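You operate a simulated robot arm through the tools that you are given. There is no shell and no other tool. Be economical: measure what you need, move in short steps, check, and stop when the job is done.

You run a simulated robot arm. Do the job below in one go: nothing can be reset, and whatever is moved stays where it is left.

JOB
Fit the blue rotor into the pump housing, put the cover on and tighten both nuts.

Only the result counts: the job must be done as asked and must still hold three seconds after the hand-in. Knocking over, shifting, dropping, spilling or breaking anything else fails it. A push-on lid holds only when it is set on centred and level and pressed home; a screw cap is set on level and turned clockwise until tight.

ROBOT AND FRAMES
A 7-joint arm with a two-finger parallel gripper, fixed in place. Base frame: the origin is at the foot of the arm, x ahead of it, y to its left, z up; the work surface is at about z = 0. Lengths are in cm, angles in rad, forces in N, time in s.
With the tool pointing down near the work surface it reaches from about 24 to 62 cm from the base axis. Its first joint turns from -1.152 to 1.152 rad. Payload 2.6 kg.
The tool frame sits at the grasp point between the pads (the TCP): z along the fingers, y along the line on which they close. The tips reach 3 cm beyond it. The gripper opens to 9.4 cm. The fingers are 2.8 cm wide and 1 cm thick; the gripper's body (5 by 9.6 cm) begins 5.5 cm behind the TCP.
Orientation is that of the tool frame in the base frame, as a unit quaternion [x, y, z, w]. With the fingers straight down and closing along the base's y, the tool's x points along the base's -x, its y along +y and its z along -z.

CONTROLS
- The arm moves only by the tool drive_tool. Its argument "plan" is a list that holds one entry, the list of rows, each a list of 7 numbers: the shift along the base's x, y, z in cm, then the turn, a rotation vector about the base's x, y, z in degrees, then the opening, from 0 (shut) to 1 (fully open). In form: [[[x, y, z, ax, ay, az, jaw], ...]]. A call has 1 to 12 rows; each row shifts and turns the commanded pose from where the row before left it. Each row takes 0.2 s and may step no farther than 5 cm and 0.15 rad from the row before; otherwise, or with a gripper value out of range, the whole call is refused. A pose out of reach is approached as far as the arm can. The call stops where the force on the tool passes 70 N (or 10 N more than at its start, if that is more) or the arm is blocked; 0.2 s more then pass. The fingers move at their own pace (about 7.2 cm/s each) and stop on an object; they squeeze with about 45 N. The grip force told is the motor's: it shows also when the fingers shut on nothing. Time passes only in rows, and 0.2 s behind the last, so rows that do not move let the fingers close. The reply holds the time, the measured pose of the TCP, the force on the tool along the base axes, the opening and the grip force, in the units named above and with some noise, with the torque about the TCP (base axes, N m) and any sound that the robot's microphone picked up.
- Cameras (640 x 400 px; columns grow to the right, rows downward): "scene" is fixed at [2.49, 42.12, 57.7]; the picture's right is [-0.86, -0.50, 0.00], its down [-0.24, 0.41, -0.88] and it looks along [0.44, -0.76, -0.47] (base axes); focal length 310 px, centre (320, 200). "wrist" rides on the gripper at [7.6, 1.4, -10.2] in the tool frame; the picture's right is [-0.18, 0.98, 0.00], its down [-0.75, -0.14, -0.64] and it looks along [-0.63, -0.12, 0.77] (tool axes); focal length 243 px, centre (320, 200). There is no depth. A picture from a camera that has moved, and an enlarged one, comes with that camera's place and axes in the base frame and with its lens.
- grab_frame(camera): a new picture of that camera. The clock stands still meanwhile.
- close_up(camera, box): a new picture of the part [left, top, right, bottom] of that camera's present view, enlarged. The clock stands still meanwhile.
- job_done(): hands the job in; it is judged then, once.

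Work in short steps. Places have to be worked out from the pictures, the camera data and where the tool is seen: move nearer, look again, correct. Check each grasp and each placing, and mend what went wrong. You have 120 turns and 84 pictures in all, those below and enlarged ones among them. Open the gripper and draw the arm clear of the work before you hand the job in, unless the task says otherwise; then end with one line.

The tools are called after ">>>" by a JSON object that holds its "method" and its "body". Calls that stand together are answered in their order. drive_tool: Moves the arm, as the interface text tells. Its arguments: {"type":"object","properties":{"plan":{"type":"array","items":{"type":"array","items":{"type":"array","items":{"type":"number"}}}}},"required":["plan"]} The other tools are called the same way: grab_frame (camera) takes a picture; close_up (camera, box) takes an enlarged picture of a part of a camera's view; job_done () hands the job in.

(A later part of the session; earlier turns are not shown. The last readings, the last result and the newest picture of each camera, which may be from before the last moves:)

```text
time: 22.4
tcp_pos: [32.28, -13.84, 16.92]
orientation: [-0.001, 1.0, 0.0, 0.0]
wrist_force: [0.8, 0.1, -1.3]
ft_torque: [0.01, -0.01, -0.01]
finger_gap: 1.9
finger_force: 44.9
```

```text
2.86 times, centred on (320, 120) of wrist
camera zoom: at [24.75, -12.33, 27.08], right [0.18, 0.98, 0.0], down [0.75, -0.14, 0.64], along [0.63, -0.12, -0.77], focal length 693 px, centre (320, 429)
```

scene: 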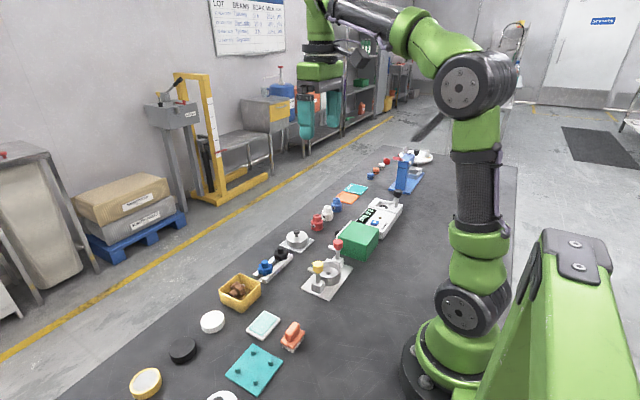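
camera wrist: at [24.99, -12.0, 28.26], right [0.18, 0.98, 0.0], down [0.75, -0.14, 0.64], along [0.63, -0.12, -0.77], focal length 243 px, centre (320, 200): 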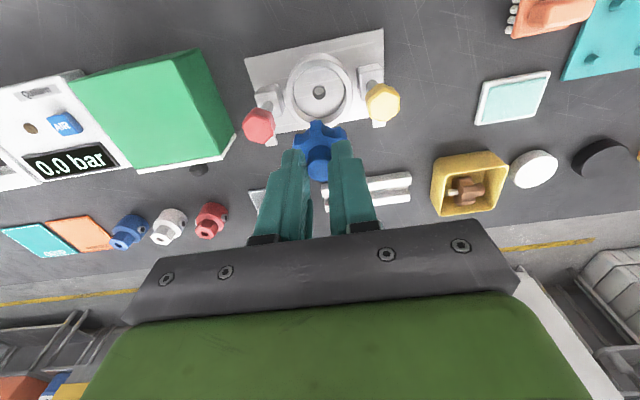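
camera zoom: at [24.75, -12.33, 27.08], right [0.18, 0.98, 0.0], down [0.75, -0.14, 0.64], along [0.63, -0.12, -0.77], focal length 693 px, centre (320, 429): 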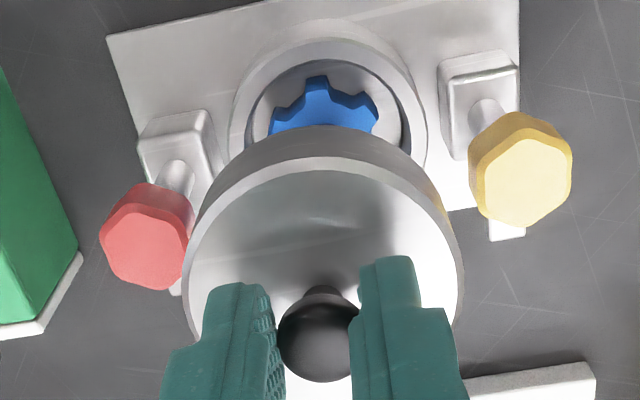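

I zoom in for precise alignment of cover versus rotor axis.

>>> {"method": "close_up", "body": {"camera": "scene", "box": [330, 225, 370, 285]}}

>>> {"method": "close_up", "body": {"camera": "scene", "box": [330, 215, 370, 255]}}

>>> {"method": "close_up", "body": {"camera": "wrist", "box": [270, 60, 370, 120]}}

```text
6.67 times, centred on (350, 255) of scene
camera zoom: at [2.48, 42.13, 57.7], right [-0.86, -0.5, 0.0], down [-0.24, 0.41, -0.88], along [0.44, -0.76, -0.47], focal length 2067 px, centre (120, -167)
```

zoom: 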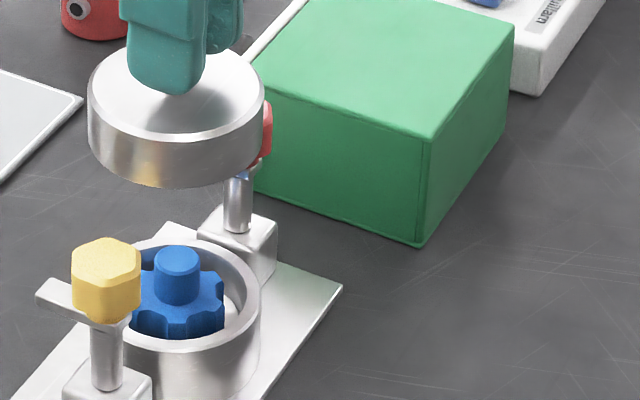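

```text
10.00 times, centred on (350, 235) of scene
camera zoom: at [2.48, 42.13, 57.7], right [-0.86, -0.5, 0.0], down [-0.24, 0.41, -0.88], along [0.44, -0.76, -0.47], focal length 3100 px, centre (20, -150)
```

zoom: 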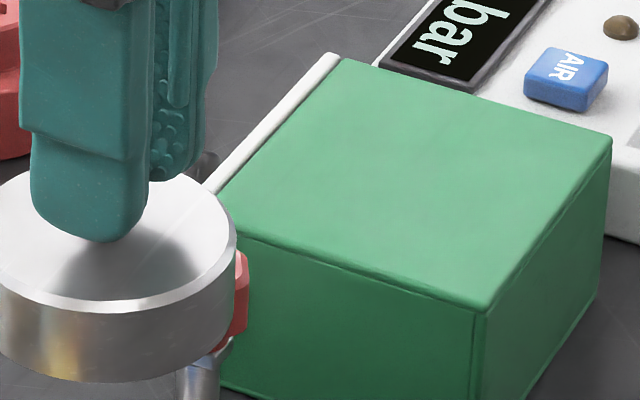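

```text
6.40 times, centred on (320, 90) of wrist
camera zoom: at [24.75, -12.33, 27.08], right [0.18, 0.98, 0.0], down [0.75, -0.14, 0.64], along [0.63, -0.12, -0.77], focal length 1553 px, centre (320, 904)
```

zoom: 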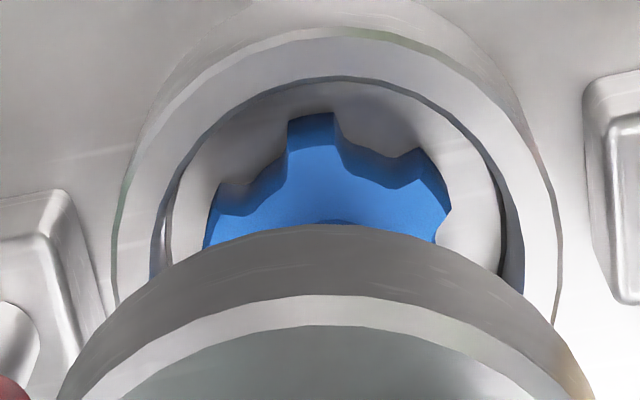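

Combining both views, the cover should move about (−0.25, +0.24). I do that and lower to just above the hub.

>>> {"method": "drive_tool", "body": {"plan": [[[-0.25, 0.24, -1.5, 0, 0, 0, 0], [0, 0, -1.5, 0, 0, 0, 0], [0, 0, -1.3, 0, 0, 0, 0], [0, 0, 0, 0, 0, 0, 0]]]}}

>>> {"method": "close_up", "body": {"camera": "scene", "box": [320, 235, 370, 285]}}

>>> {"method": "close_up", "body": {"camera": "wrist", "box": [220, 50, 420, 190]}}

```text
time: 23.4
tcp_pos: [32.01, -13.32, 12.67]
orientation: [0.001, 1.0, 0.0, 0.0]
wrist_force: [0.7, -0.2, -0.1]
ft_torque: [0.0, -0.01, -0.01]
finger_gap: 1.89
finger_force: 45.2
```

```text
8.00 times, centred on (345, 260) of scene
camera zoom: at [2.49, 42.12, 57.7], right [-0.86, -0.5, 0.0], down [-0.24, 0.41, -0.88], along [0.44, -0.76, -0.47], focal length 2480 px, centre (120, -280)
```

zoom: 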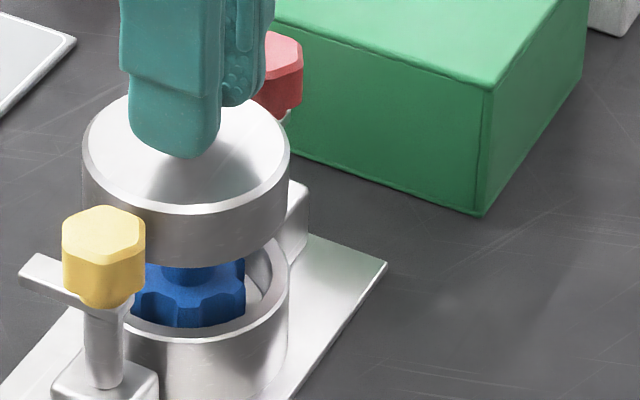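

```text
2.86 times, centred on (320, 120) of wrist
camera zoom: at [24.48, -11.88, 22.82], right [0.18, 0.98, 0.0], down [0.75, -0.14, 0.64], along [0.63, -0.12, -0.77], focal length 693 px, centre (320, 429)
```

zoom: 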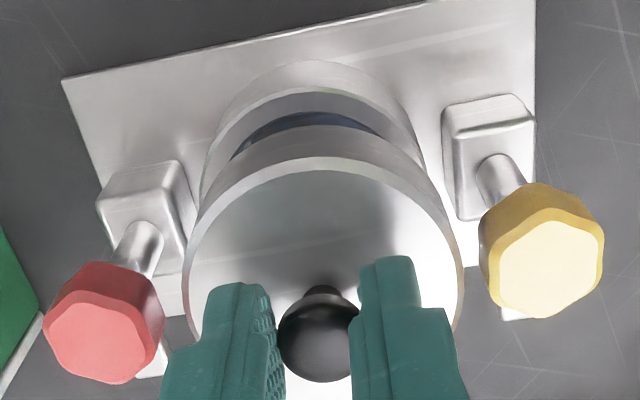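

The tool moved further in y than intended; both views now ask for dy≈−0.23. I correct and look again.

>>> {"method": "drive_tool", "body": {"plan": [[[0, -0.23, 0, 0, 0, 0, 0], [0, 0, 0, 0, 0, 0, 0], [0, 0, 0, 0, 0, 0, 0]]]}}

>>> {"method": "close_up", "body": {"camera": "wrist", "box": [220, 50, 420, 190]}}

>>> {"method": "close_up", "body": {"camera": "scene", "box": [320, 235, 370, 285]}}

```text
time: 24.2
tcp_pos: [32.22, -13.54, 12.74]
orientation: [0.0, 1.0, 0.0, 0.001]
wrist_force: [0.3, 0.6, -1.2]
ft_torque: [0.01, 0.01, 0.0]
finger_gap: 1.87
finger_force: 44.5
```

```text
2.86 times, centred on (320, 120) of wrist
camera zoom: at [24.52, -12.14, 22.89], right [0.18, 0.98, 0.0], down [0.75, -0.14, 0.64], along [0.63, -0.12, -0.77], focal length 693 px, centre (320, 429)
```

zoom: 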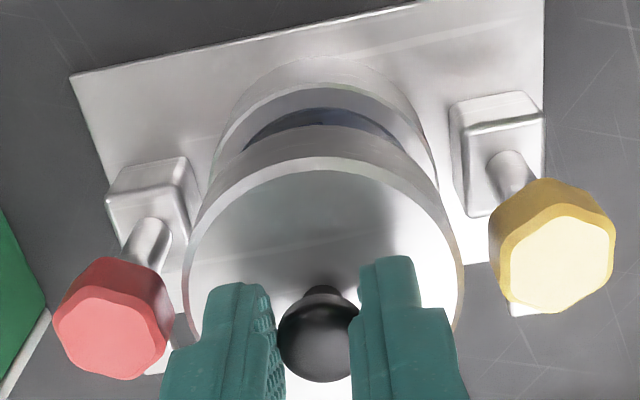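

```text
8.00 times, centred on (345, 260) of scene
camera zoom: at [2.49, 42.12, 57.7], right [-0.86, -0.5, 0.0], down [-0.24, 0.41, -0.88], along [0.44, -0.76, -0.47], focal length 2480 px, centre (120, -280)
```

zoom: 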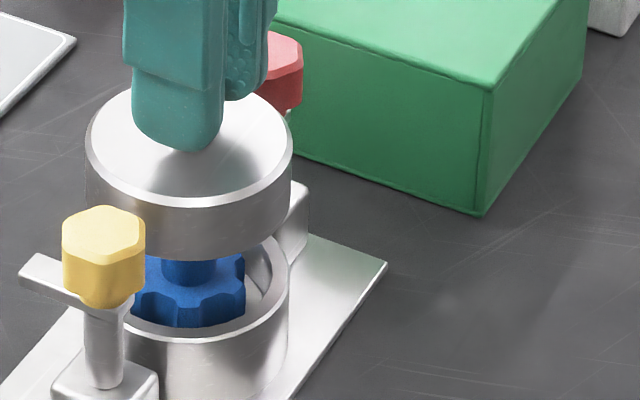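

Both views now show cover and cup coaxial. I lower in small steps until contact.

>>> {"method": "drive_tool", "body": {"plan": [[[0, 0, -0.5, 0, 0, 0, 0], [0, 0, -0.5, 0, 0, 0, 0], [0, 0, -0.4, 0, 0, 0, 0], [0, 0, -0.3, 0, 0, 0, 0], [0, 0, 0, 0, 0, 0, 0]]]}}

>>> {"method": "close_up", "body": {"camera": "scene", "box": [320, 235, 370, 285]}}

>>> {"method": "close_up", "body": {"camera": "wrist", "box": [220, 50, 420, 190]}}

```text
time: 25.4
tcp_pos: [32.1, -13.59, 11.04]
orientation: [0.0, 1.0, 0.0, 0.0]
wrist_force: [-0.4, -0.6, -1.6]
ft_torque: [-0.02, -0.02, 0.01]
finger_gap: 1.88
finger_force: 45.2
```

```text
8.00 times, centred on (345, 260) of scene
camera zoom: at [2.49, 42.12, 57.7], right [-0.86, -0.5, 0.0], down [-0.24, 0.41, -0.88], along [0.44, -0.76, -0.47], focal length 2480 px, centre (120, -280)
```

zoom: 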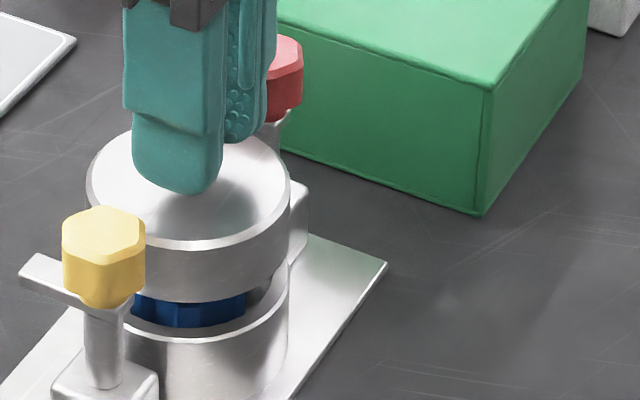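

```text
2.86 times, centred on (320, 120) of wrist
camera zoom: at [24.54, -12.19, 21.16], right [0.18, 0.98, 0.0], down [0.75, -0.14, 0.64], along [0.63, -0.12, -0.77], focal length 693 px, centre (320, 429)
```

zoom: 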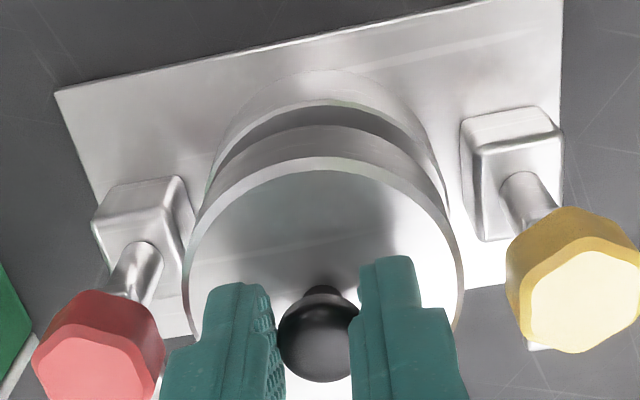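

Coaxial; about 1.2 cm remains. I continue down slowly.

>>> {"method": "drive_tool", "body": {"plan": [[[0, 0, -0.4, 0, 0, 0, 0], [0, 0, -0.3, 0, 0, 0, 0], [0, 0, -0.15, 0, 0, 0, 0], [0, 0, 0, 0, 0, 0, 0]]]}}

>>> {"method": "close_up", "body": {"camera": "scene", "box": [320, 240, 370, 290]}}

>>> {"method": "close_up", "body": {"camera": "wrist", "box": [220, 50, 420, 190]}}

```text
time: 26.4
tcp_pos: [32.13, -13.46, 10.3]
orientation: [0.0, 1.0, 0.0, 0.001]
wrist_force: [-0.3, -0.1, -1.2]
ft_torque: [0.05, -0.01, -0.03]
finger_gap: 1.85
finger_force: 44.9
```

```text
8.00 times, centred on (345, 265) of scene
camera zoom: at [2.49, 42.12, 57.7], right [-0.86, -0.5, 0.0], down [-0.24, 0.41, -0.88], along [0.44, -0.76, -0.47], focal length 2480 px, centre (120, -320)
```

zoom: 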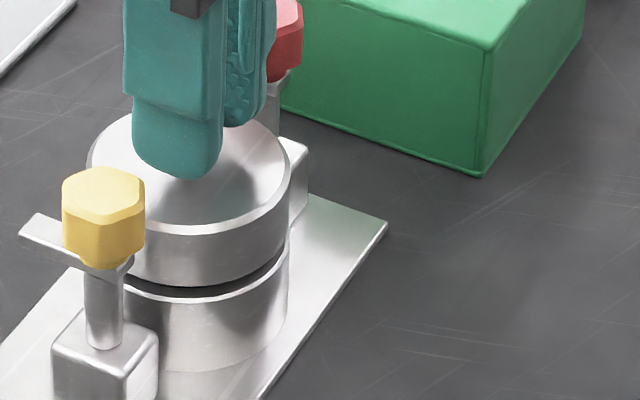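

```text
2.86 times, centred on (320, 120) of wrist
camera zoom: at [24.49, -12.12, 20.27], right [0.18, 0.98, 0.0], down [0.75, -0.14, 0.64], along [0.63, -0.12, -0.77], focal length 693 px, centre (320, 429)
```

zoom: 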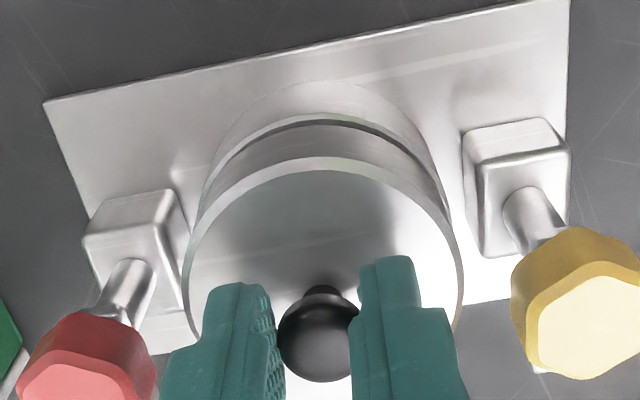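

About 4 mm remain and it looks coaxial. I lower to contact.

>>> {"method": "drive_tool", "body": {"plan": [[[0, 0, -0.2, 0, 0, 0, 0], [0, 0, -0.15, 0, 0, 0, 0], [0, 0, -0.1, 0, 0, 0, 0], [0, 0, -0.1, 0, 0, 0, 0]]]}}

>>> {"method": "close_up", "body": {"camera": "scene", "box": [320, 240, 370, 290]}}

```text
time: 27.4
tcp_pos: [32.13, -13.49, 9.67]
orientation: [-0.001, 1.0, 0.0, 0.001]
wrist_force: [-0.2, 0.1, 0.2]
ft_torque: [-0.01, 0.01, -0.02]
finger_gap: 1.91
finger_force: 45.2
```

```text
8.00 times, centred on (345, 265) of scene
camera zoom: at [2.49, 42.13, 57.7], right [-0.86, -0.5, 0.0], down [-0.24, 0.41, -0.88], along [0.44, -0.76, -0.47], focal length 2480 px, centre (120, -320)
```

zoom: 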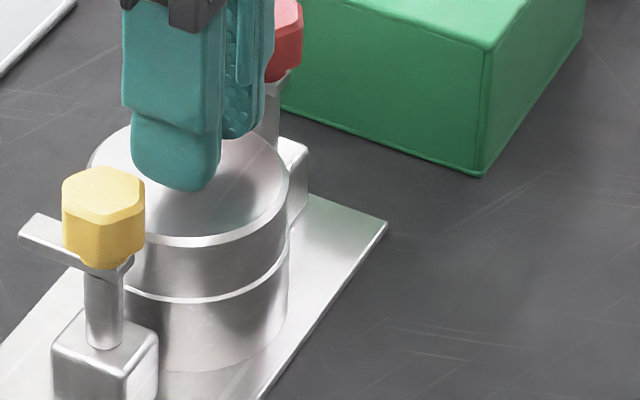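

The cover is at the rim with edges flush. I press on until the force rises.

>>> {"method": "drive_tool", "body": {"plan": [[[0, 0, -0.1, 0, 0, 0, 0], [0, 0, -0.1, 0, 0, 0, 0], [0, 0, -0.1, 0, 0, 0, 0], [0, 0, -0.1, 0, 0, 0, 0]]]}}

>>> {"method": "close_up", "body": {"camera": "scene", "box": [320, 240, 370, 290]}}

>>> {"method": "close_up", "body": {"camera": "wrist", "box": [220, 50, 420, 190]}}

```text
time: 28.4
tcp_pos: [32.1, -13.53, 9.32]
orientation: [-0.001, 1.0, -0.001, 0.004]
wrist_force: [-4.6, 5.2, 40.2]
ft_torque: [0.12, 0.04, -0.01]
finger_gap: 1.87
finger_force: 45.2
```

```text
8.00 times, centred on (345, 265) of scene
camera zoom: at [2.47, 42.13, 57.69], right [-0.86, -0.5, 0.0], down [-0.24, 0.41, -0.88], along [0.44, -0.76, -0.47], focal length 2480 px, centre (120, -320)
```

zoom: 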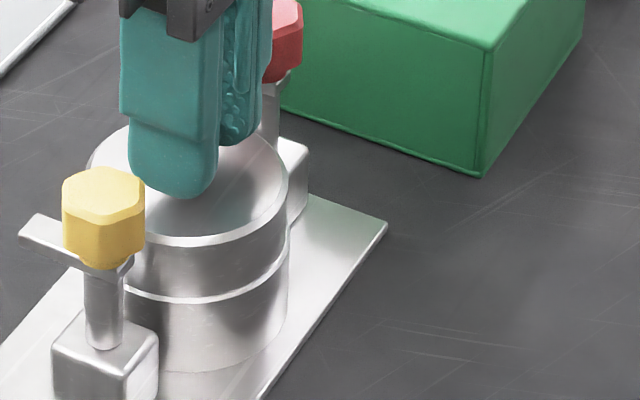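

```text
2.86 times, centred on (320, 120) of wrist
camera zoom: at [24.55, -12.09, 19.43], right [0.18, 0.98, 0.0], down [0.75, -0.14, 0.65], along [0.64, -0.12, -0.76], focal length 693 px, centre (320, 429)
```

zoom: 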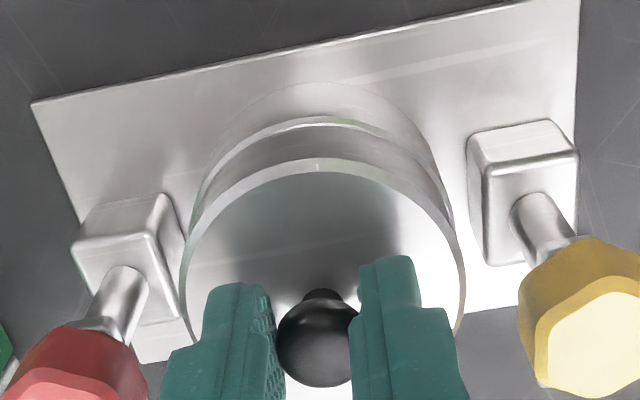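

The cover rests on the rim with 40 N of press. I release and rise to look.

>>> {"method": "drive_tool", "body": {"plan": [[[0, 0, 0.1, 0, 0, 0, 0], [0, 0, 0, 0, 0, 0, 0.35], [0, 0, 0, 0, 0, 0, 0.35], [0, 0, 1, 0, 0, 0, 0.35], [0, 0, 3, 0, 0, 0, 0.35], [0, 0, 4, 0, 0, 0, 0.35]]]}}

>>> {"method": "close_up", "body": {"camera": "scene", "box": [310, 225, 370, 285]}}

>>> {"method": "close_up", "body": {"camera": "wrist", "box": [230, 25, 410, 145]}}

```text
time: 29.8
tcp_pos: [32.18, -13.39, 17.38]
orientation: [0.0, 1.0, 0.001, 0.0]
wrist_force: [0.6, 0.0, 0.0]
ft_torque: [0.0, -0.01, 0.02]
finger_gap: 3.3
finger_force: 0.1
```

```text
6.67 times, centred on (340, 255) of scene
camera zoom: at [2.49, 42.12, 57.7], right [-0.86, -0.5, 0.0], down [-0.24, 0.41, -0.88], along [0.44, -0.76, -0.47], focal length 2067 px, centre (187, -167)
```

zoom: 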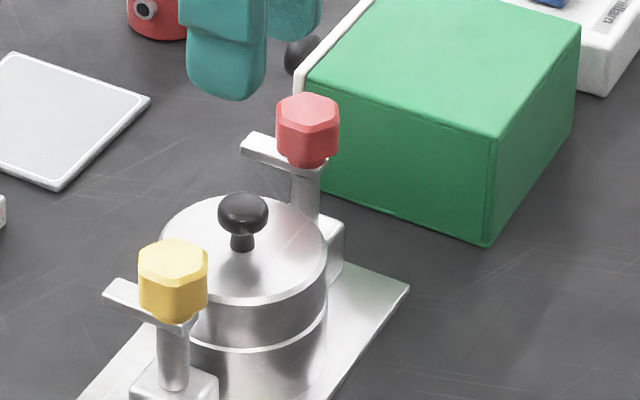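

```text
3.33 times, centred on (320, 85) of wrist
camera zoom: at [24.52, -12.09, 27.49], right [0.18, 0.98, 0.0], down [0.75, -0.14, 0.64], along [0.63, -0.12, -0.77], focal length 809 px, centre (320, 583)
```

zoom: 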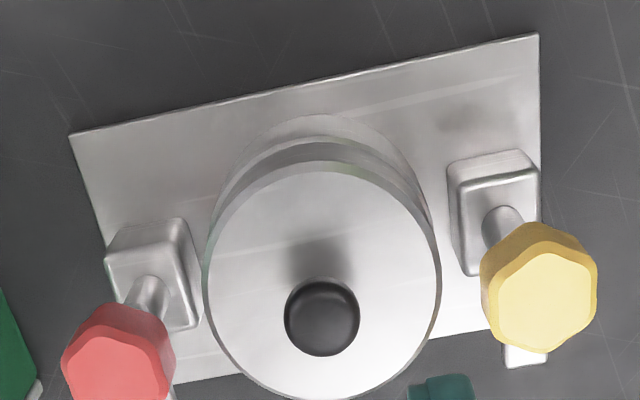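

The cover sits level and centred on the rim. Now the nuts; I zoom in on both to see their hex orientation and the clamp arms.

>>> {"method": "close_up", "body": {"camera": "wrist", "box": [360, 80, 420, 140]}}

>>> {"method": "close_up", "body": {"camera": "wrist", "box": [235, 80, 295, 160]}}

>>> {"method": "close_up", "body": {"camera": "scene", "box": [322, 235, 362, 275]}}

```text
6.67 times, centred on (390, 110) of wrist
camera zoom: at [24.52, -12.09, 27.49], right [0.18, 0.98, 0.0], down [0.75, -0.14, 0.64], along [0.63, -0.12, -0.77], focal length 1618 px, centre (-147, 800)
```

zoom: 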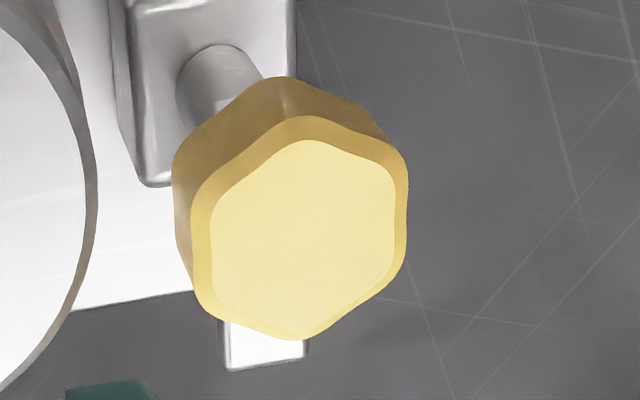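

```text
5.00 times, centred on (265, 120) of wrist
camera zoom: at [24.52, -12.09, 27.49], right [0.18, 0.98, 0.0], down [0.75, -0.14, 0.64], along [0.63, -0.12, -0.77], focal length 1213 px, centre (595, 600)
```

zoom: 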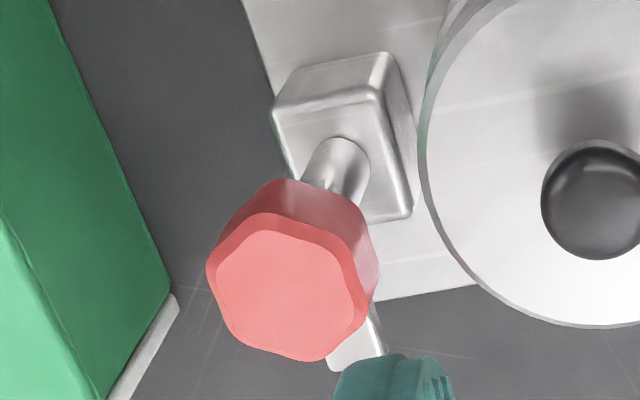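

```text
10.00 times, centred on (342, 255) of scene
camera zoom: at [2.49, 42.12, 57.7], right [-0.86, -0.5, 0.0], down [-0.24, 0.41, -0.88], along [0.44, -0.76, -0.47], focal length 3100 px, centre (100, -350)
```

zoom: 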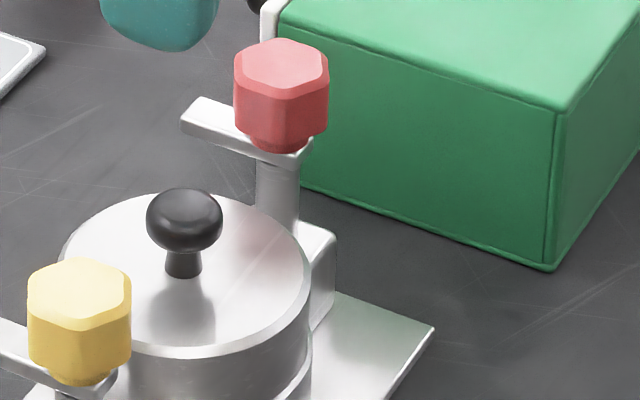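

Yellow nut centre is about (32.3, -8.36), top z≈8.8, flats facing ±y. I move above it, lower so the tips reach below the nut's mid-height, and look before closing.

>>> {"method": "drive_tool", "body": {"plan": [[[0.1, 2.55, 0, 0, 0, 0, 0.42], [0, 2.55, 0, 0, 0, 0, 0.42], [0, 0, -2.5, 0, 0, 0, 0.42], [0, 0, -2.5, 0, 0, 0, 0.42], [0, 0, 0, 0, 0, 0, 0.42]]]}}

>>> {"method": "close_up", "body": {"camera": "wrist", "box": [220, 70, 420, 195]}}

>>> {"method": "close_up", "body": {"camera": "scene", "box": [310, 225, 370, 285]}}

```text
time: 31.0
tcp_pos: [32.2, -8.25, 12.13]
orientation: [0.0, 1.0, 0.0, 0.0]
wrist_force: [-0.8, 0.1, -0.3]
ft_torque: [0.02, 0.0, -0.01]
finger_gap: 3.93
finger_force: 0.0
```

```text
3.20 times, centred on (320, 132) of wrist
camera zoom: at [24.65, -6.91, 22.26], right [0.18, 0.98, 0.0], down [0.75, -0.14, 0.64], along [0.63, -0.12, -0.77], focal length 776 px, centre (320, 416)
```

zoom: 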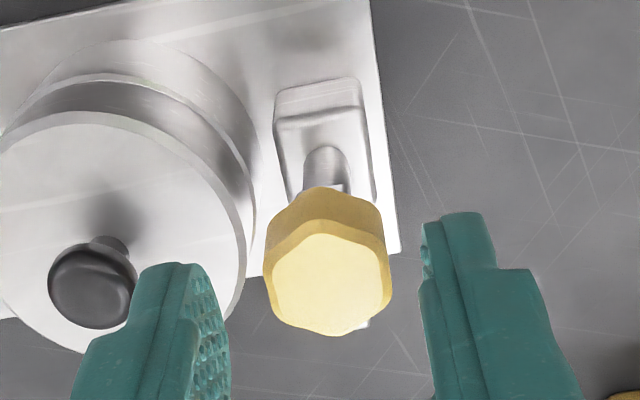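

```text
6.67 times, centred on (340, 255) of scene
camera zoom: at [2.49, 42.13, 57.7], right [-0.86, -0.5, 0.0], down [-0.24, 0.41, -0.88], along [0.44, -0.76, -0.47], focal length 2067 px, centre (187, -167)
```

zoom: 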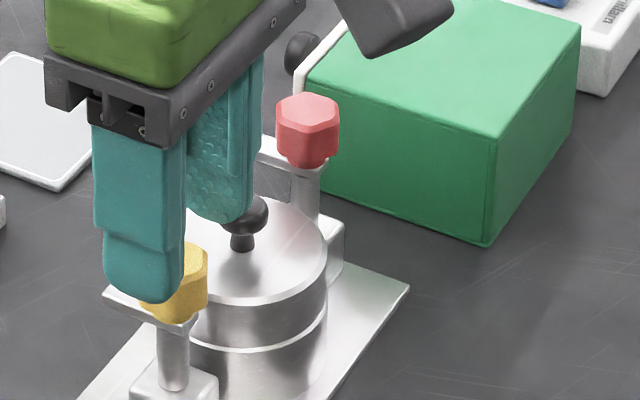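

Nearly centred (+0.1 in y). I lower to TCP z≈10.3 and close.

>>> {"method": "drive_tool", "body": {"plan": [[[0.05, 0.1, -1, 0, 0, 0, 0.42], [0, 0, -0.8, 0, 0, 0, 0.42], [0, 0, 0, 0, 0, 0, 0], [0, 0, 0, 0, 0, 0, 0], [0, 0, 0, 0, 0, 0, 0]]]}}

>>> {"method": "close_up", "body": {"camera": "scene", "box": [310, 225, 370, 285]}}

>>> {"method": "close_up", "body": {"camera": "wrist", "box": [220, 70, 420, 195]}}

```text
time: 32.2
tcp_pos: [32.36, -8.16, 10.48]
orientation: [-0.001, 1.0, 0.001, 0.001]
wrist_force: [-0.8, 8.7, 3.6]
ft_torque: [-0.08, 0.0, -0.01]
finger_gap: 2.57
finger_force: 45.1
```

```text
6.67 times, centred on (340, 255) of scene
camera zoom: at [2.48, 42.13, 57.7], right [-0.86, -0.5, 0.0], down [-0.24, 0.41, -0.88], along [0.44, -0.76, -0.47], focal length 2067 px, centre (187, -167)
```

zoom: 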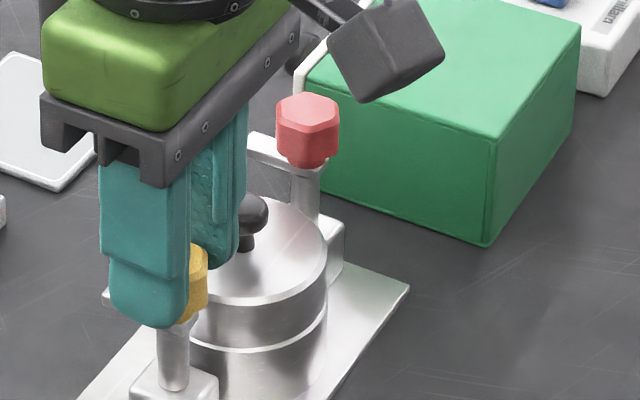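

```text
3.20 times, centred on (320, 132) of wrist
camera zoom: at [24.79, -6.81, 20.63], right [0.18, 0.98, 0.0], down [0.75, -0.14, 0.64], along [0.63, -0.12, -0.77], focal length 776 px, centre (320, 416)
```

zoom: 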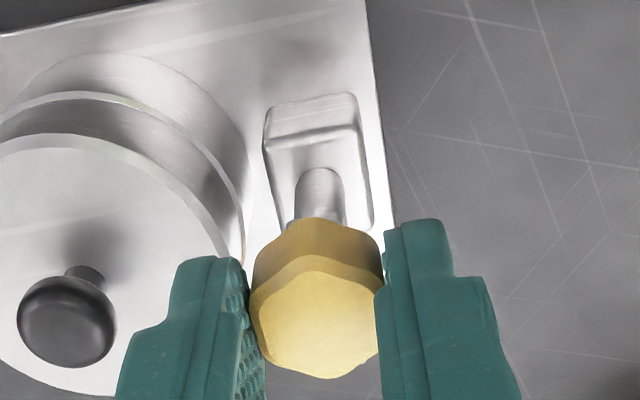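

Gripped on the flats (2.57 cm). I turn clockwise (negative about z) in a first part and see how it responds.

>>> {"method": "drive_tool", "body": {"plan": [[[0, 0.05, 0, 0, 0, -7, 0], [0, 0, 0, 0, 0, -8, 0], [0, 0, 0, 0, 0, -8, 0], [0, 0, 0, 0, 0, -8, 0]]]}}

>>> {"method": "close_up", "body": {"camera": "scene", "box": [310, 225, 370, 285]}}

>>> {"method": "grab_frame", "body": {"camera": "wrist"}}

```text
time: 33.2
tcp_pos: [32.42, -8.19, 10.57]
orientation: [0.267, 0.964, 0.0, 0.002]
wrist_force: [20.8, 15.6, -18.3]
ft_torque: [0.2, -0.11, 0.04]
finger_gap: 2.6
finger_force: 45.1
```

```text
6.67 times, centred on (340, 255) of scene
camera zoom: at [2.49, 42.12, 57.7], right [-0.86, -0.5, 0.0], down [-0.24, 0.41, -0.88], along [0.44, -0.76, -0.47], focal length 2067 px, centre (187, -167)
```

zoom: 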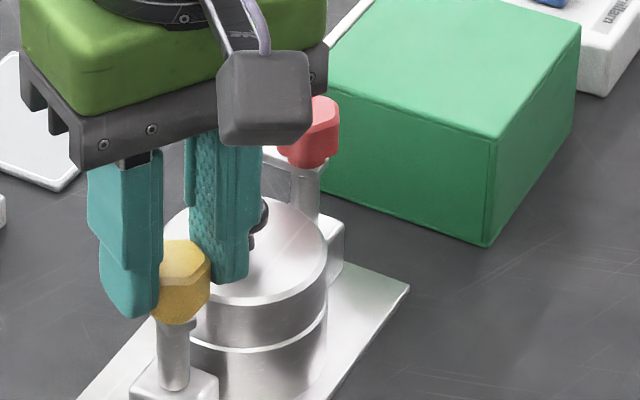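

```text
16 pictures are left
camera wrist: at [26.59, -3.03, 20.61], right [0.66, 0.75, 0.0], down [0.57, -0.51, 0.64], along [0.48, -0.43, -0.76], focal length 243 px, centre (320, 200)
```

wrist: 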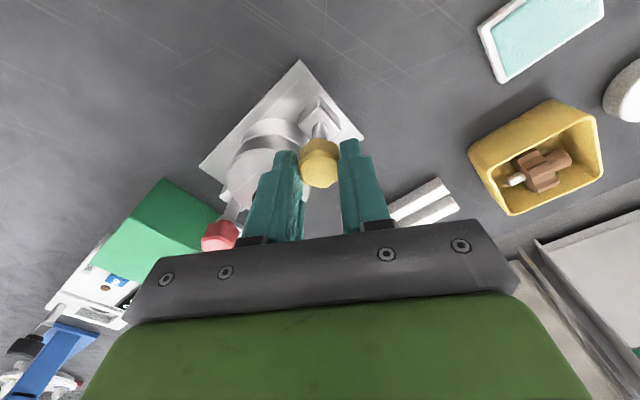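

The arm turns with the nut and the nut pulls downward, as a screw should. I keep turning clockwise, following it down.

>>> {"method": "drive_tool", "body": {"plan": [[[0.08, 0.06, -0.1, 0, 0, -8, 0], [0, 0, -0.02, 0, 0, -8, 0], [0, 0, -0.02, 0, 0, -8, 0], [0, 0, -0.02, 0, 0, -8, 0]]]}}

```text
time: 34.2
tcp_pos: [32.5, -8.22, 10.24]
orientation: [0.524, 0.852, 0.001, 0.002]
wrist_force: [-1.4, 17.7, 36.1]
ft_torque: [0.4, 0.39, 0.01]
finger_gap: 2.6
finger_force: 45.4
```

The push is now 36 N, so I overfollowed; I ease up 0.1 and keep turning to about 90°.

>>> {"method": "drive_tool", "body": {"plan": [[[0, 0.05, 0.1, 0, 0, -8, 0], [0, 0, 0, 0, 0, -8, 0], [0, 0, 0, 0, 0, -8, 0]]]}}

>>> {"method": "close_up", "body": {"camera": "scene", "box": [310, 225, 370, 285]}}

```text
time: 35.0
tcp_pos: [32.63, -8.06, 10.44]
orientation: [0.688, 0.726, 0.0, 0.002]
wrist_force: [20.1, 9.9, -1.4]
ft_torque: [0.31, -0.3, -0.02]
finger_gap: 2.54
finger_force: 45.0
```

```text
6.67 times, centred on (340, 255) of scene
camera zoom: at [2.49, 42.12, 57.7], right [-0.86, -0.5, 0.0], down [-0.24, 0.41, -0.88], along [0.44, -0.76, -0.47], focal length 2067 px, centre (187, -167)
```

zoom: 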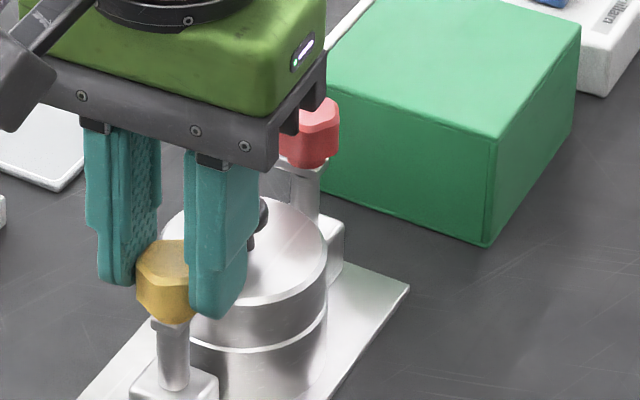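

The arm is now swung about 90°, toward the cover, with no resisting torque yet. I keep turning clockwise.

>>> {"method": "drive_tool", "body": {"plan": [[[-0.08, -0.05, 0, 0, 0, -8, 0], [0, 0, 0, 0, 0, -8, 0], [0, 0, 0, 0, 0, -8, 0], [0, 0, 0, 0, 0, -8, 0]]]}}

```text
time: 36.0
tcp_pos: [32.33, -8.39, 10.57]
orientation: [0.862, 0.507, 0.0, 0.003]
wrist_force: [17.6, -4.1, -2.9]
ft_torque: [-0.21, -0.22, 0.19]
finger_gap: 2.57
finger_force: 44.9
```

Turned 119°, torque is just beginning to show (0.19 N m). I continue.

>>> {"method": "drive_tool", "body": {"plan": [[[0, 0, 0, 0, 0, -8, 0], [0, 0, 0, 0, 0, -8, 0], [0, 0, 0, 0, 0, -8, 0], [0, 0, 0, 0, 0, -8, 0]]]}}

```text
time: 37.0
tcp_pos: [32.31, -8.25, 10.57]
orientation: [0.968, 0.251, -0.001, 0.001]
wrist_force: [11.5, -7.1, 4.9]
ft_torque: [-0.27, -0.12, 0.77]
finger_gap: 2.57
finger_force: 45.1
```

Torque rises to 0.77 N m: tightening. I continue.

>>> {"method": "drive_tool", "body": {"plan": [[[0, 0, 0, 0, 0, -8, 0], [0, 0, 0, 0, 0, -8, 0]]]}}

```text
time: 37.6
tcp_pos: [32.19, -8.27, 10.41]
orientation: [0.994, 0.113, -0.001, 0.0]
wrist_force: [4.6, -7.9, 4.8]
ft_torque: [-0.2, -0.12, 0.27]
finger_gap: 2.51
finger_force: 44.6
```

Torque dropped to 0.27; I check with a picture whether the nut slipped and where the arm is.

>>> {"method": "close_up", "body": {"camera": "scene", "box": [315, 235, 365, 285]}}

```text
8.00 times, centred on (340, 260) of scene
camera zoom: at [2.48, 42.13, 57.7], right [-0.86, -0.5, 0.0], down [-0.24, 0.41, -0.88], along [0.44, -0.76, -0.47], focal length 2480 px, centre (160, -280)
```

zoom: 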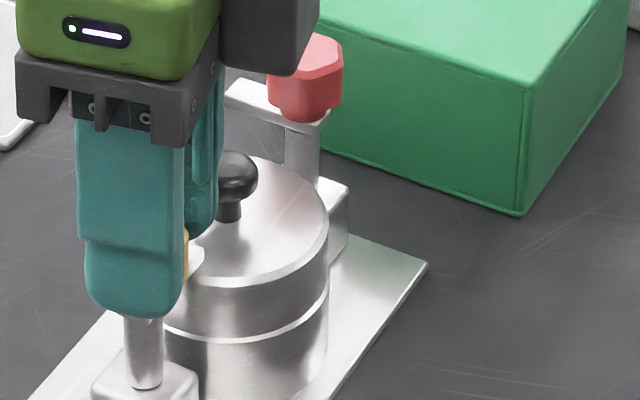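

The yellow arm now lies over the cover, pointing at its centre. I go on turning to test tightness.

>>> {"method": "drive_tool", "body": {"plan": [[[0, 0, 0, 0, 0, -8, 0], [0, 0, 0, 0, 0, -8, 0], [0, 0, 0, 0, 0, -8, 0]]]}}

```text
time: 38.4
tcp_pos: [32.15, -8.19, 10.36]
orientation: [0.995, -0.096, -0.003, 0.0]
wrist_force: [0.0, 0.0, -2.5]
ft_torque: [-0.05, 0.16, 0.46]
finger_gap: 2.51
finger_force: 45.2
```

>>> {"method": "drive_tool", "body": {"plan": [[[0, 0, 0, 0, 0, -8, 0], [0, 0, 0, 0, 0, -8, 0], [0, 0, 0, 0, 0, -8, 0]]]}}

```text
time: 39.2
tcp_pos: [32.39, -8.09, 10.47]
orientation: [0.954, -0.3, -0.002, -0.001]
wrist_force: [2.2, 12.5, -3.7]
ft_torque: [0.09, -0.15, 0.74]
finger_gap: 2.55
finger_force: 45.0
```

>>> {"method": "drive_tool", "body": {"plan": [[[0, 0, 0, 0, 0, -4, 0], [0, 0, 0, 0, 0, -4, 0], [0, 0, 0, 0, 0, -4, 0]]]}}

```text
time: 40.0
tcp_pos: [32.32, -8.15, 10.47]
orientation: [0.917, -0.398, -0.002, -0.002]
wrist_force: [7.6, 14.6, -3.8]
ft_torque: [-0.04, 0.08, 0.45]
finger_gap: 2.56
finger_force: 44.8
```

Torque oscillates roughly every 60°, which may mean the fingers slip over the hex of a tight nut. I look from the wrist camera.

>>> {"method": "close_up", "body": {"camera": "wrist", "box": [220, 70, 420, 195]}}

```text
3.20 times, centred on (320, 132) of wrist
camera zoom: at [36.57, -14.67, 20.57], right [-0.84, -0.54, 0.0], down [-0.41, 0.65, 0.64], along [-0.34, 0.54, -0.76], focal length 776 px, centre (320, 416)
```

zoom: 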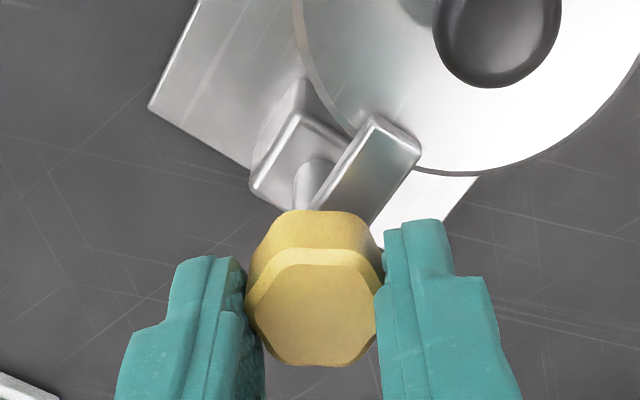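

The fingers now sit on hex corners: the nut has stopped (tight near 137°) and the fingers slipped; the arm lies over the cover edge. I regrip on the flats, a bit lower, and retest the tightness.

>>> {"method": "drive_tool", "body": {"plan": [[[0, 0, 0, 0, 0, 0, 0.4], [0, 0, 0, 0, 0, 8, 0.4], [0, 0, 0, 0, 0, 8, 0.4], [0, 0, -0.15, 0, 0, 8, 0.4], [0, 0, -0.1, 0, 0, 6, 0.4], [0, 0, 0, 0, 0, 0, 0], [0, 0, 0, 0, 0, 0, 0], [0, 0, 0, 0, 0, 0, 0]]]}}

```text
time: 41.8
tcp_pos: [32.33, -8.16, 10.13]
orientation: [0.989, -0.147, -0.001, -0.001]
wrist_force: [2.9, 13.4, 3.0]
ft_torque: [-0.05, -0.07, 0.05]
finger_gap: 2.55
finger_force: 44.2
```

>>> {"method": "drive_tool", "body": {"plan": [[[0, 0, 0, 0, 0, -5, 0], [0, 0, 0, 0, 0, -5, 0], [0, 0, 0, 0, 0, -5, 0]]]}}

```text
time: 42.6
tcp_pos: [32.3, -8.0, 10.19]
orientation: [0.961, -0.276, -0.001, -0.002]
wrist_force: [4.9, 21.3, -1.8]
ft_torque: [0.34, -0.07, 0.3]
finger_gap: 2.54
finger_force: 44.7
```

>>> {"method": "drive_tool", "body": {"plan": [[[0, 0, 0, 0, 0, -5, 0], [0, 0, 0, 0, 0, -5, 0], [0, 0, 0, 0, 0, -5, 0]]]}}

>>> {"method": "close_up", "body": {"camera": "wrist", "box": [220, 70, 420, 195]}}

```text
time: 43.4
tcp_pos: [32.3, -8.04, 10.3]
orientation: [0.917, -0.398, -0.002, -0.001]
wrist_force: [11.2, 22.3, -0.8]
ft_torque: [0.15, -0.03, 0.5]
finger_gap: 2.58
finger_force: 44.6
```

```text
3.20 times, centred on (320, 132) of wrist
camera zoom: at [36.57, -14.66, 20.31], right [-0.84, -0.54, 0.0], down [-0.41, 0.64, 0.64], along [-0.35, 0.54, -0.76], focal length 776 px, centre (320, 416)
```

zoom: 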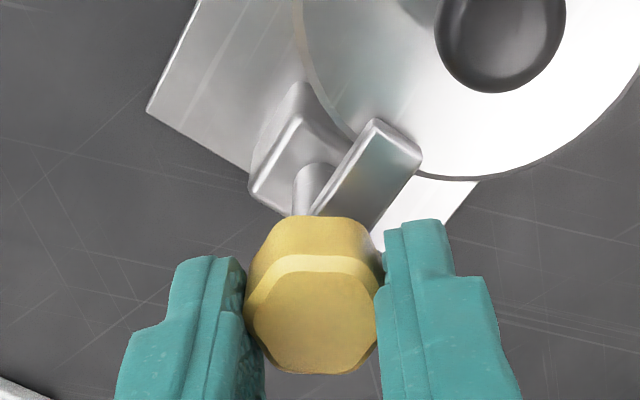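

Same relative position as before: the nut did not turn further, so yellow is tight and its arm lies over the cover. I release, rise and unwind the wrist.

>>> {"method": "drive_tool", "body": {"plan": [[[0, 0, 0, 0, 0, 0, 0.4], [0, 0, 0, 0, 0, 0, 0.4], [0, 0, 2, 0, 0, 0, 0.4], [0, 0, 3, 0, 0, 8, 0.4], [0, 0, 3, 0, 0, 8, 0.4], [0, 0, 0, 0, 0, 8, 0.4], [0, 0, 0, 0, 0, 8, 0.4], [0, 0, 0, 0, 0, 8, 0.4], [0, 0, 0, 0, 0, 8, 0.4], [0, 0, 0, 0, 0, 8, 0.4], [0, 0, 0, 0, 0, 8, 0.4], [0, 0, 0, 0, 0, 8, 0.4]]]}}

>>> {"method": "drive_tool", "body": {"plan": [[[0, 0, 0, 0, 0, 8, 0.4], [0, 0, 0, 0, 0, 8, 0.4], [0, 0, 0, 0, 0, 8, 0.4], [0, 0, 0, 0, 0, 8, 0.4], [0, 0, 0, 0, 0, 8, 0.4], [0, 0, 0, 0, 0, 8, 0.4], [0, 0, 0, 0, 0, 8, 0.4], [0, 0, 0, 0, 0, 8, 0.4], [0, 0, 0, 0, 0, 8, 0.4], [0, 0, 0, 0, 0, 8, 0.4], [0, 0, 0, 0, 0, 8, 0.4], [0, 0, 0, 0, 0, 8, 0.4]]]}}

>>> {"method": "drive_tool", "body": {"plan": [[[0, -3, 0, 0, 0, 8, 0.4], [0, -3, 0, 0, 0, 8, 0.4], [0, -2, 0, 0, 0, 8, 0.4], [0, 0, 0, 0, 0, 8, 0.4], [0, 0, 0, 0, 0, 8, 0.4], [0, 0, 0, 0, 0, 8, 0.4], [0, 0, 0, 0, 0, 6, 0.4]]]}}

>>> {"method": "close_up", "body": {"camera": "scene", "box": [315, 235, 365, 285]}}

```text
time: 46.0
tcp_pos: [32.23, -8.13, 18.18]
orientation: [0.976, 0.219, -0.002, -0.001]
wrist_force: [-0.9, 0.3, -0.9]
ft_torque: [0.0, 0.0, -0.01]
finger_gap: 3.75
finger_force: 0.0
```

```text
time: 48.6
tcp_pos: [32.3, -8.24, 18.33]
orientation: [0.491, 0.871, 0.0, 0.0]
wrist_force: [0.2, -0.3, 0.6]
ft_torque: [-0.01, 0.01, -0.03]
finger_gap: 3.78
finger_force: 0.2
```

```text
time: 50.2
tcp_pos: [32.48, -16.21, 18.18]
orientation: [0.043, 0.999, 0.001, 0.0]
wrist_force: [-0.1, 0.8, 0.1]
ft_torque: [0.0, -0.02, 0.0]
finger_gap: 3.73
finger_force: 0.0
```

```text
8.00 times, centred on (340, 260) of scene
camera zoom: at [2.49, 42.12, 57.7], right [-0.86, -0.5, 0.0], down [-0.24, 0.41, -0.88], along [0.44, -0.76, -0.47], focal length 2480 px, centre (160, -280)
```

zoom: 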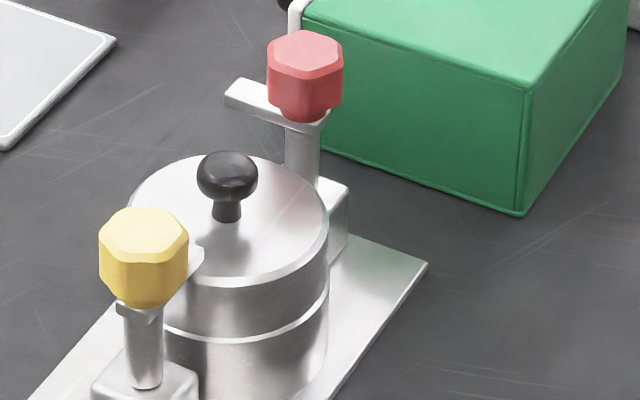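

The yellow arm is over the cover and its nut holds. Now the red nut: I move above it at about (32.3, -18.65), lower and look once.

>>> {"method": "drive_tool", "body": {"plan": [[[-0.1, -2.45, 0, 0, 0, 5, 0.4], [0, 0, -3, 0, 0, 0, 0.4], [0, 0, -3, 0, 0, 0, 0.4], [0, 0, 0, 0, 0, 0, 0.4]]]}}

>>> {"method": "close_up", "body": {"camera": "wrist", "box": [220, 70, 420, 195]}}

```text
time: 51.2
tcp_pos: [32.14, -18.7, 12.15]
orientation: [0.0, 1.0, -0.001, 0.001]
wrist_force: [-0.6, 0.6, -1.0]
ft_torque: [0.01, -0.02, 0.0]
finger_gap: 3.74
finger_force: 0.0
```

```text
3.20 times, centred on (320, 132) of wrist
camera zoom: at [24.56, -17.29, 22.45], right [0.18, 0.98, 0.0], down [0.75, -0.14, 0.64], along [0.63, -0.12, -0.77], focal length 776 px, centre (320, 416)
```

zoom: 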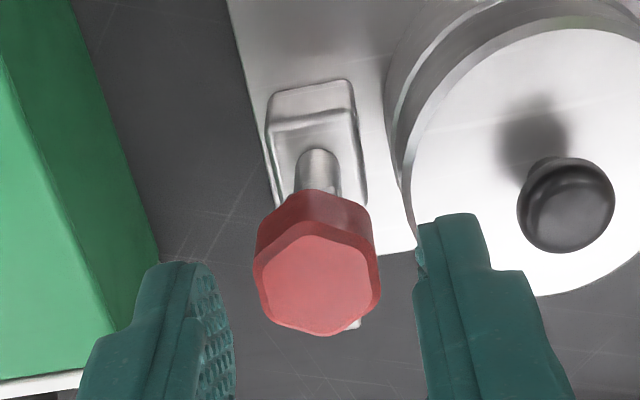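

Centred within about a millimetre. I lower, close and start turning clockwise.

>>> {"method": "drive_tool", "body": {"plan": [[[0.12, -0.08, -1, 0, 0, 0, 0.4], [0, 0, -0.9, 0, 0, 0, 0.4], [0, 0, 0, 0, 0, 0, 0], [0, 0, 0, 0, 0, 0, 0], [0, 0, 0, 0, 0, 0, 0]]]}}

>>> {"method": "drive_tool", "body": {"plan": [[[0, 0, 0, 0, 0, -5, 0], [0, 0, 0, 0, 0, -5, 0], [0, 0, 0, 0, 0, -5, 0]]]}}

>>> {"method": "close_up", "body": {"camera": "scene", "box": [315, 230, 365, 280]}}

```text
time: 52.4
tcp_pos: [32.35, -18.75, 10.39]
orientation: [0.0, 1.0, -0.001, 0.001]
wrist_force: [-0.3, -7.9, -1.1]
ft_torque: [0.19, -0.43, 0.02]
finger_gap: 2.53
finger_force: 44.7
```

```text
time: 53.2
tcp_pos: [32.47, -18.72, 10.32]
orientation: [0.129, 0.992, 0.0, 0.002]
wrist_force: [3.2, -7.3, 6.8]
ft_torque: [-0.11, 0.07, 0.75]
finger_gap: 2.54
finger_force: 44.7
```

```text
8.00 times, centred on (340, 255) of scene
camera zoom: at [2.48, 42.13, 57.7], right [-0.86, -0.5, 0.0], down [-0.24, 0.41, -0.88], along [0.44, -0.76, -0.47], focal length 2480 px, centre (160, -240)
```

zoom: 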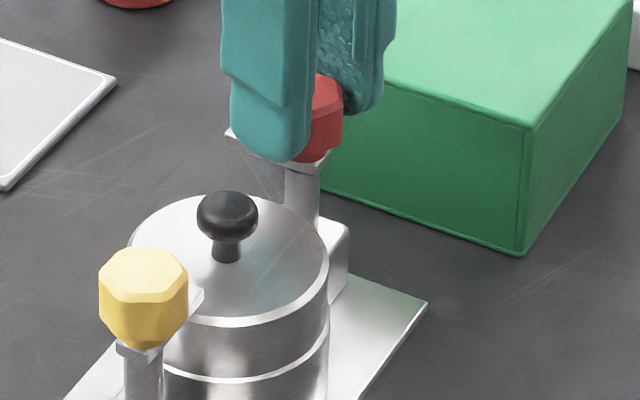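

Clockwise is resisted at once (0.75 N m) with the red arm still off the cover: it is against its stop. The mirrored arm must swing counter-clockwise over the cover first, so I turn it that way gently.

>>> {"method": "drive_tool", "body": {"plan": [[[0, -0.05, 0, 0, 0, 7.5, 0], [0, 0, 0, 0, 0, 7.5, 0], [0, 0, 0, 0, 0, 7.5, 0], [0, 0, 0, 0, 0, 7.5, 0], [0, 0, 0, 0, 0, 7.5, 0], [0, 0, 0, 0, 0, 7.5, 0]]]}}

>>> {"method": "close_up", "body": {"camera": "wrist", "box": [220, 70, 420, 195]}}

```text
time: 54.6
tcp_pos: [32.52, -18.87, 10.49]
orientation: [-0.26, 0.966, -0.002, 0.002]
wrist_force: [15.4, -9.7, 0.4]
ft_torque: [0.5, -1.21, 0.01]
finger_gap: 2.54
finger_force: 45.1
```

```text
3.20 times, centred on (320, 132) of wrist
camera zoom: at [25.07, -21.45, 20.46], right [-0.34, 0.94, 0.0], down [0.72, 0.26, 0.65], along [0.61, 0.22, -0.76], focal length 776 px, centre (320, 416)
```

zoom: 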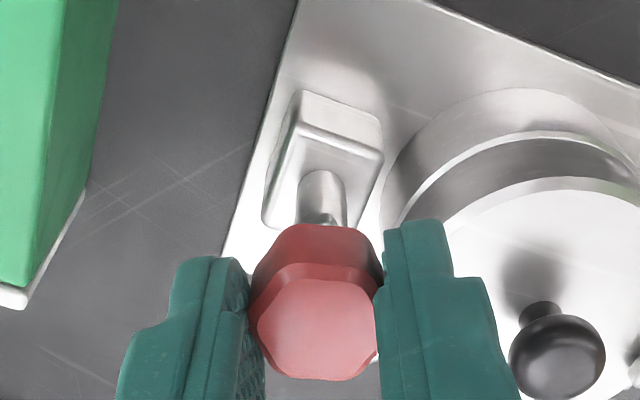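

Counter-clockwise is free. I continue to about 90° to bring the arm over the cover.

>>> {"method": "drive_tool", "body": {"plan": [[[0.06, -0.04, 0, 0, 0, 8, 0], [0, 0, 0, 0, 0, 8, 0], [0, 0, 0, 0, 0, 8, 0], [0, 0, 0, 0, 0, 8, 0], [0, 0, 0, 0, 0, 8, 0], [0, 0, 0, 0, 0, 8, 0], [0, 0, 0, 0, 0, 8, 0]]]}}

>>> {"method": "close_up", "body": {"camera": "scene", "box": [315, 230, 365, 280]}}

```text
time: 56.2
tcp_pos: [32.48, -19.01, 10.44]
orientation: [-0.684, 0.73, -0.002, 0.001]
wrist_force: [21.7, -12.3, -7.0]
ft_torque: [0.0, -0.17, -0.65]
finger_gap: 2.55
finger_force: 44.7
```

```text
8.00 times, centred on (340, 255) of scene
camera zoom: at [2.49, 42.12, 57.7], right [-0.86, -0.5, 0.0], down [-0.24, 0.41, -0.88], along [0.44, -0.76, -0.47], focal length 2480 px, centre (160, -240)
```

zoom: 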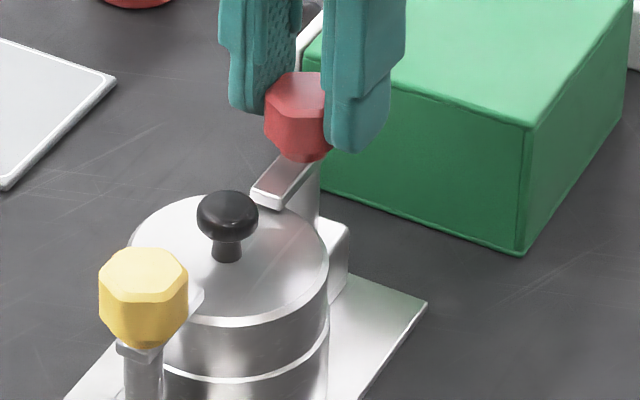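

The red arm now also points over the cover and the torque (−0.65 N m) shows it reaching its stop. I turn a little further to drive it firmly home.

>>> {"method": "drive_tool", "body": {"plan": [[[0.03, -0.03, 0, 0, 0, 6, 0], [0, 0, 0, 0, 0, 6, 0], [0, 0, 0, 0, 0, 6, 0], [0, 0, 0, 0, 0, 6, 0]]]}}

>>> {"method": "close_up", "body": {"camera": "wrist", "box": [220, 70, 420, 195]}}

```text
time: 57.2
tcp_pos: [32.59, -18.83, 10.18]
orientation: [0.821, -0.571, 0.0, -0.001]
wrist_force: [19.1, -1.1, 1.8]
ft_torque: [-0.16, -0.16, -0.54]
finger_gap: 2.55
finger_force: 45.0
```

```text
3.20 times, centred on (320, 132) of wrist
camera zoom: at [33.82, -26.51, 20.47], right [-0.99, -0.17, 0.0], down [-0.13, 0.75, 0.64], along [-0.11, 0.63, -0.77], focal length 776 px, centre (320, 416)
```

zoom: 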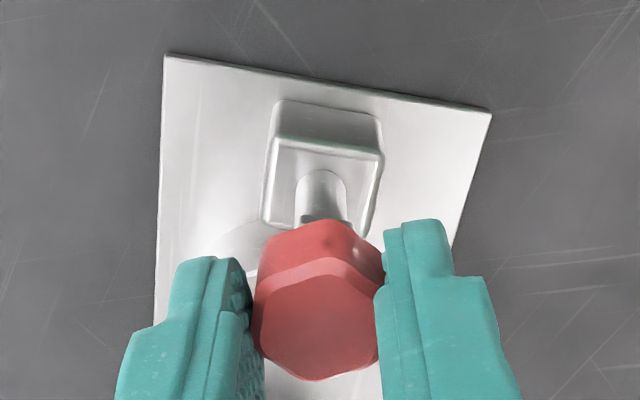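

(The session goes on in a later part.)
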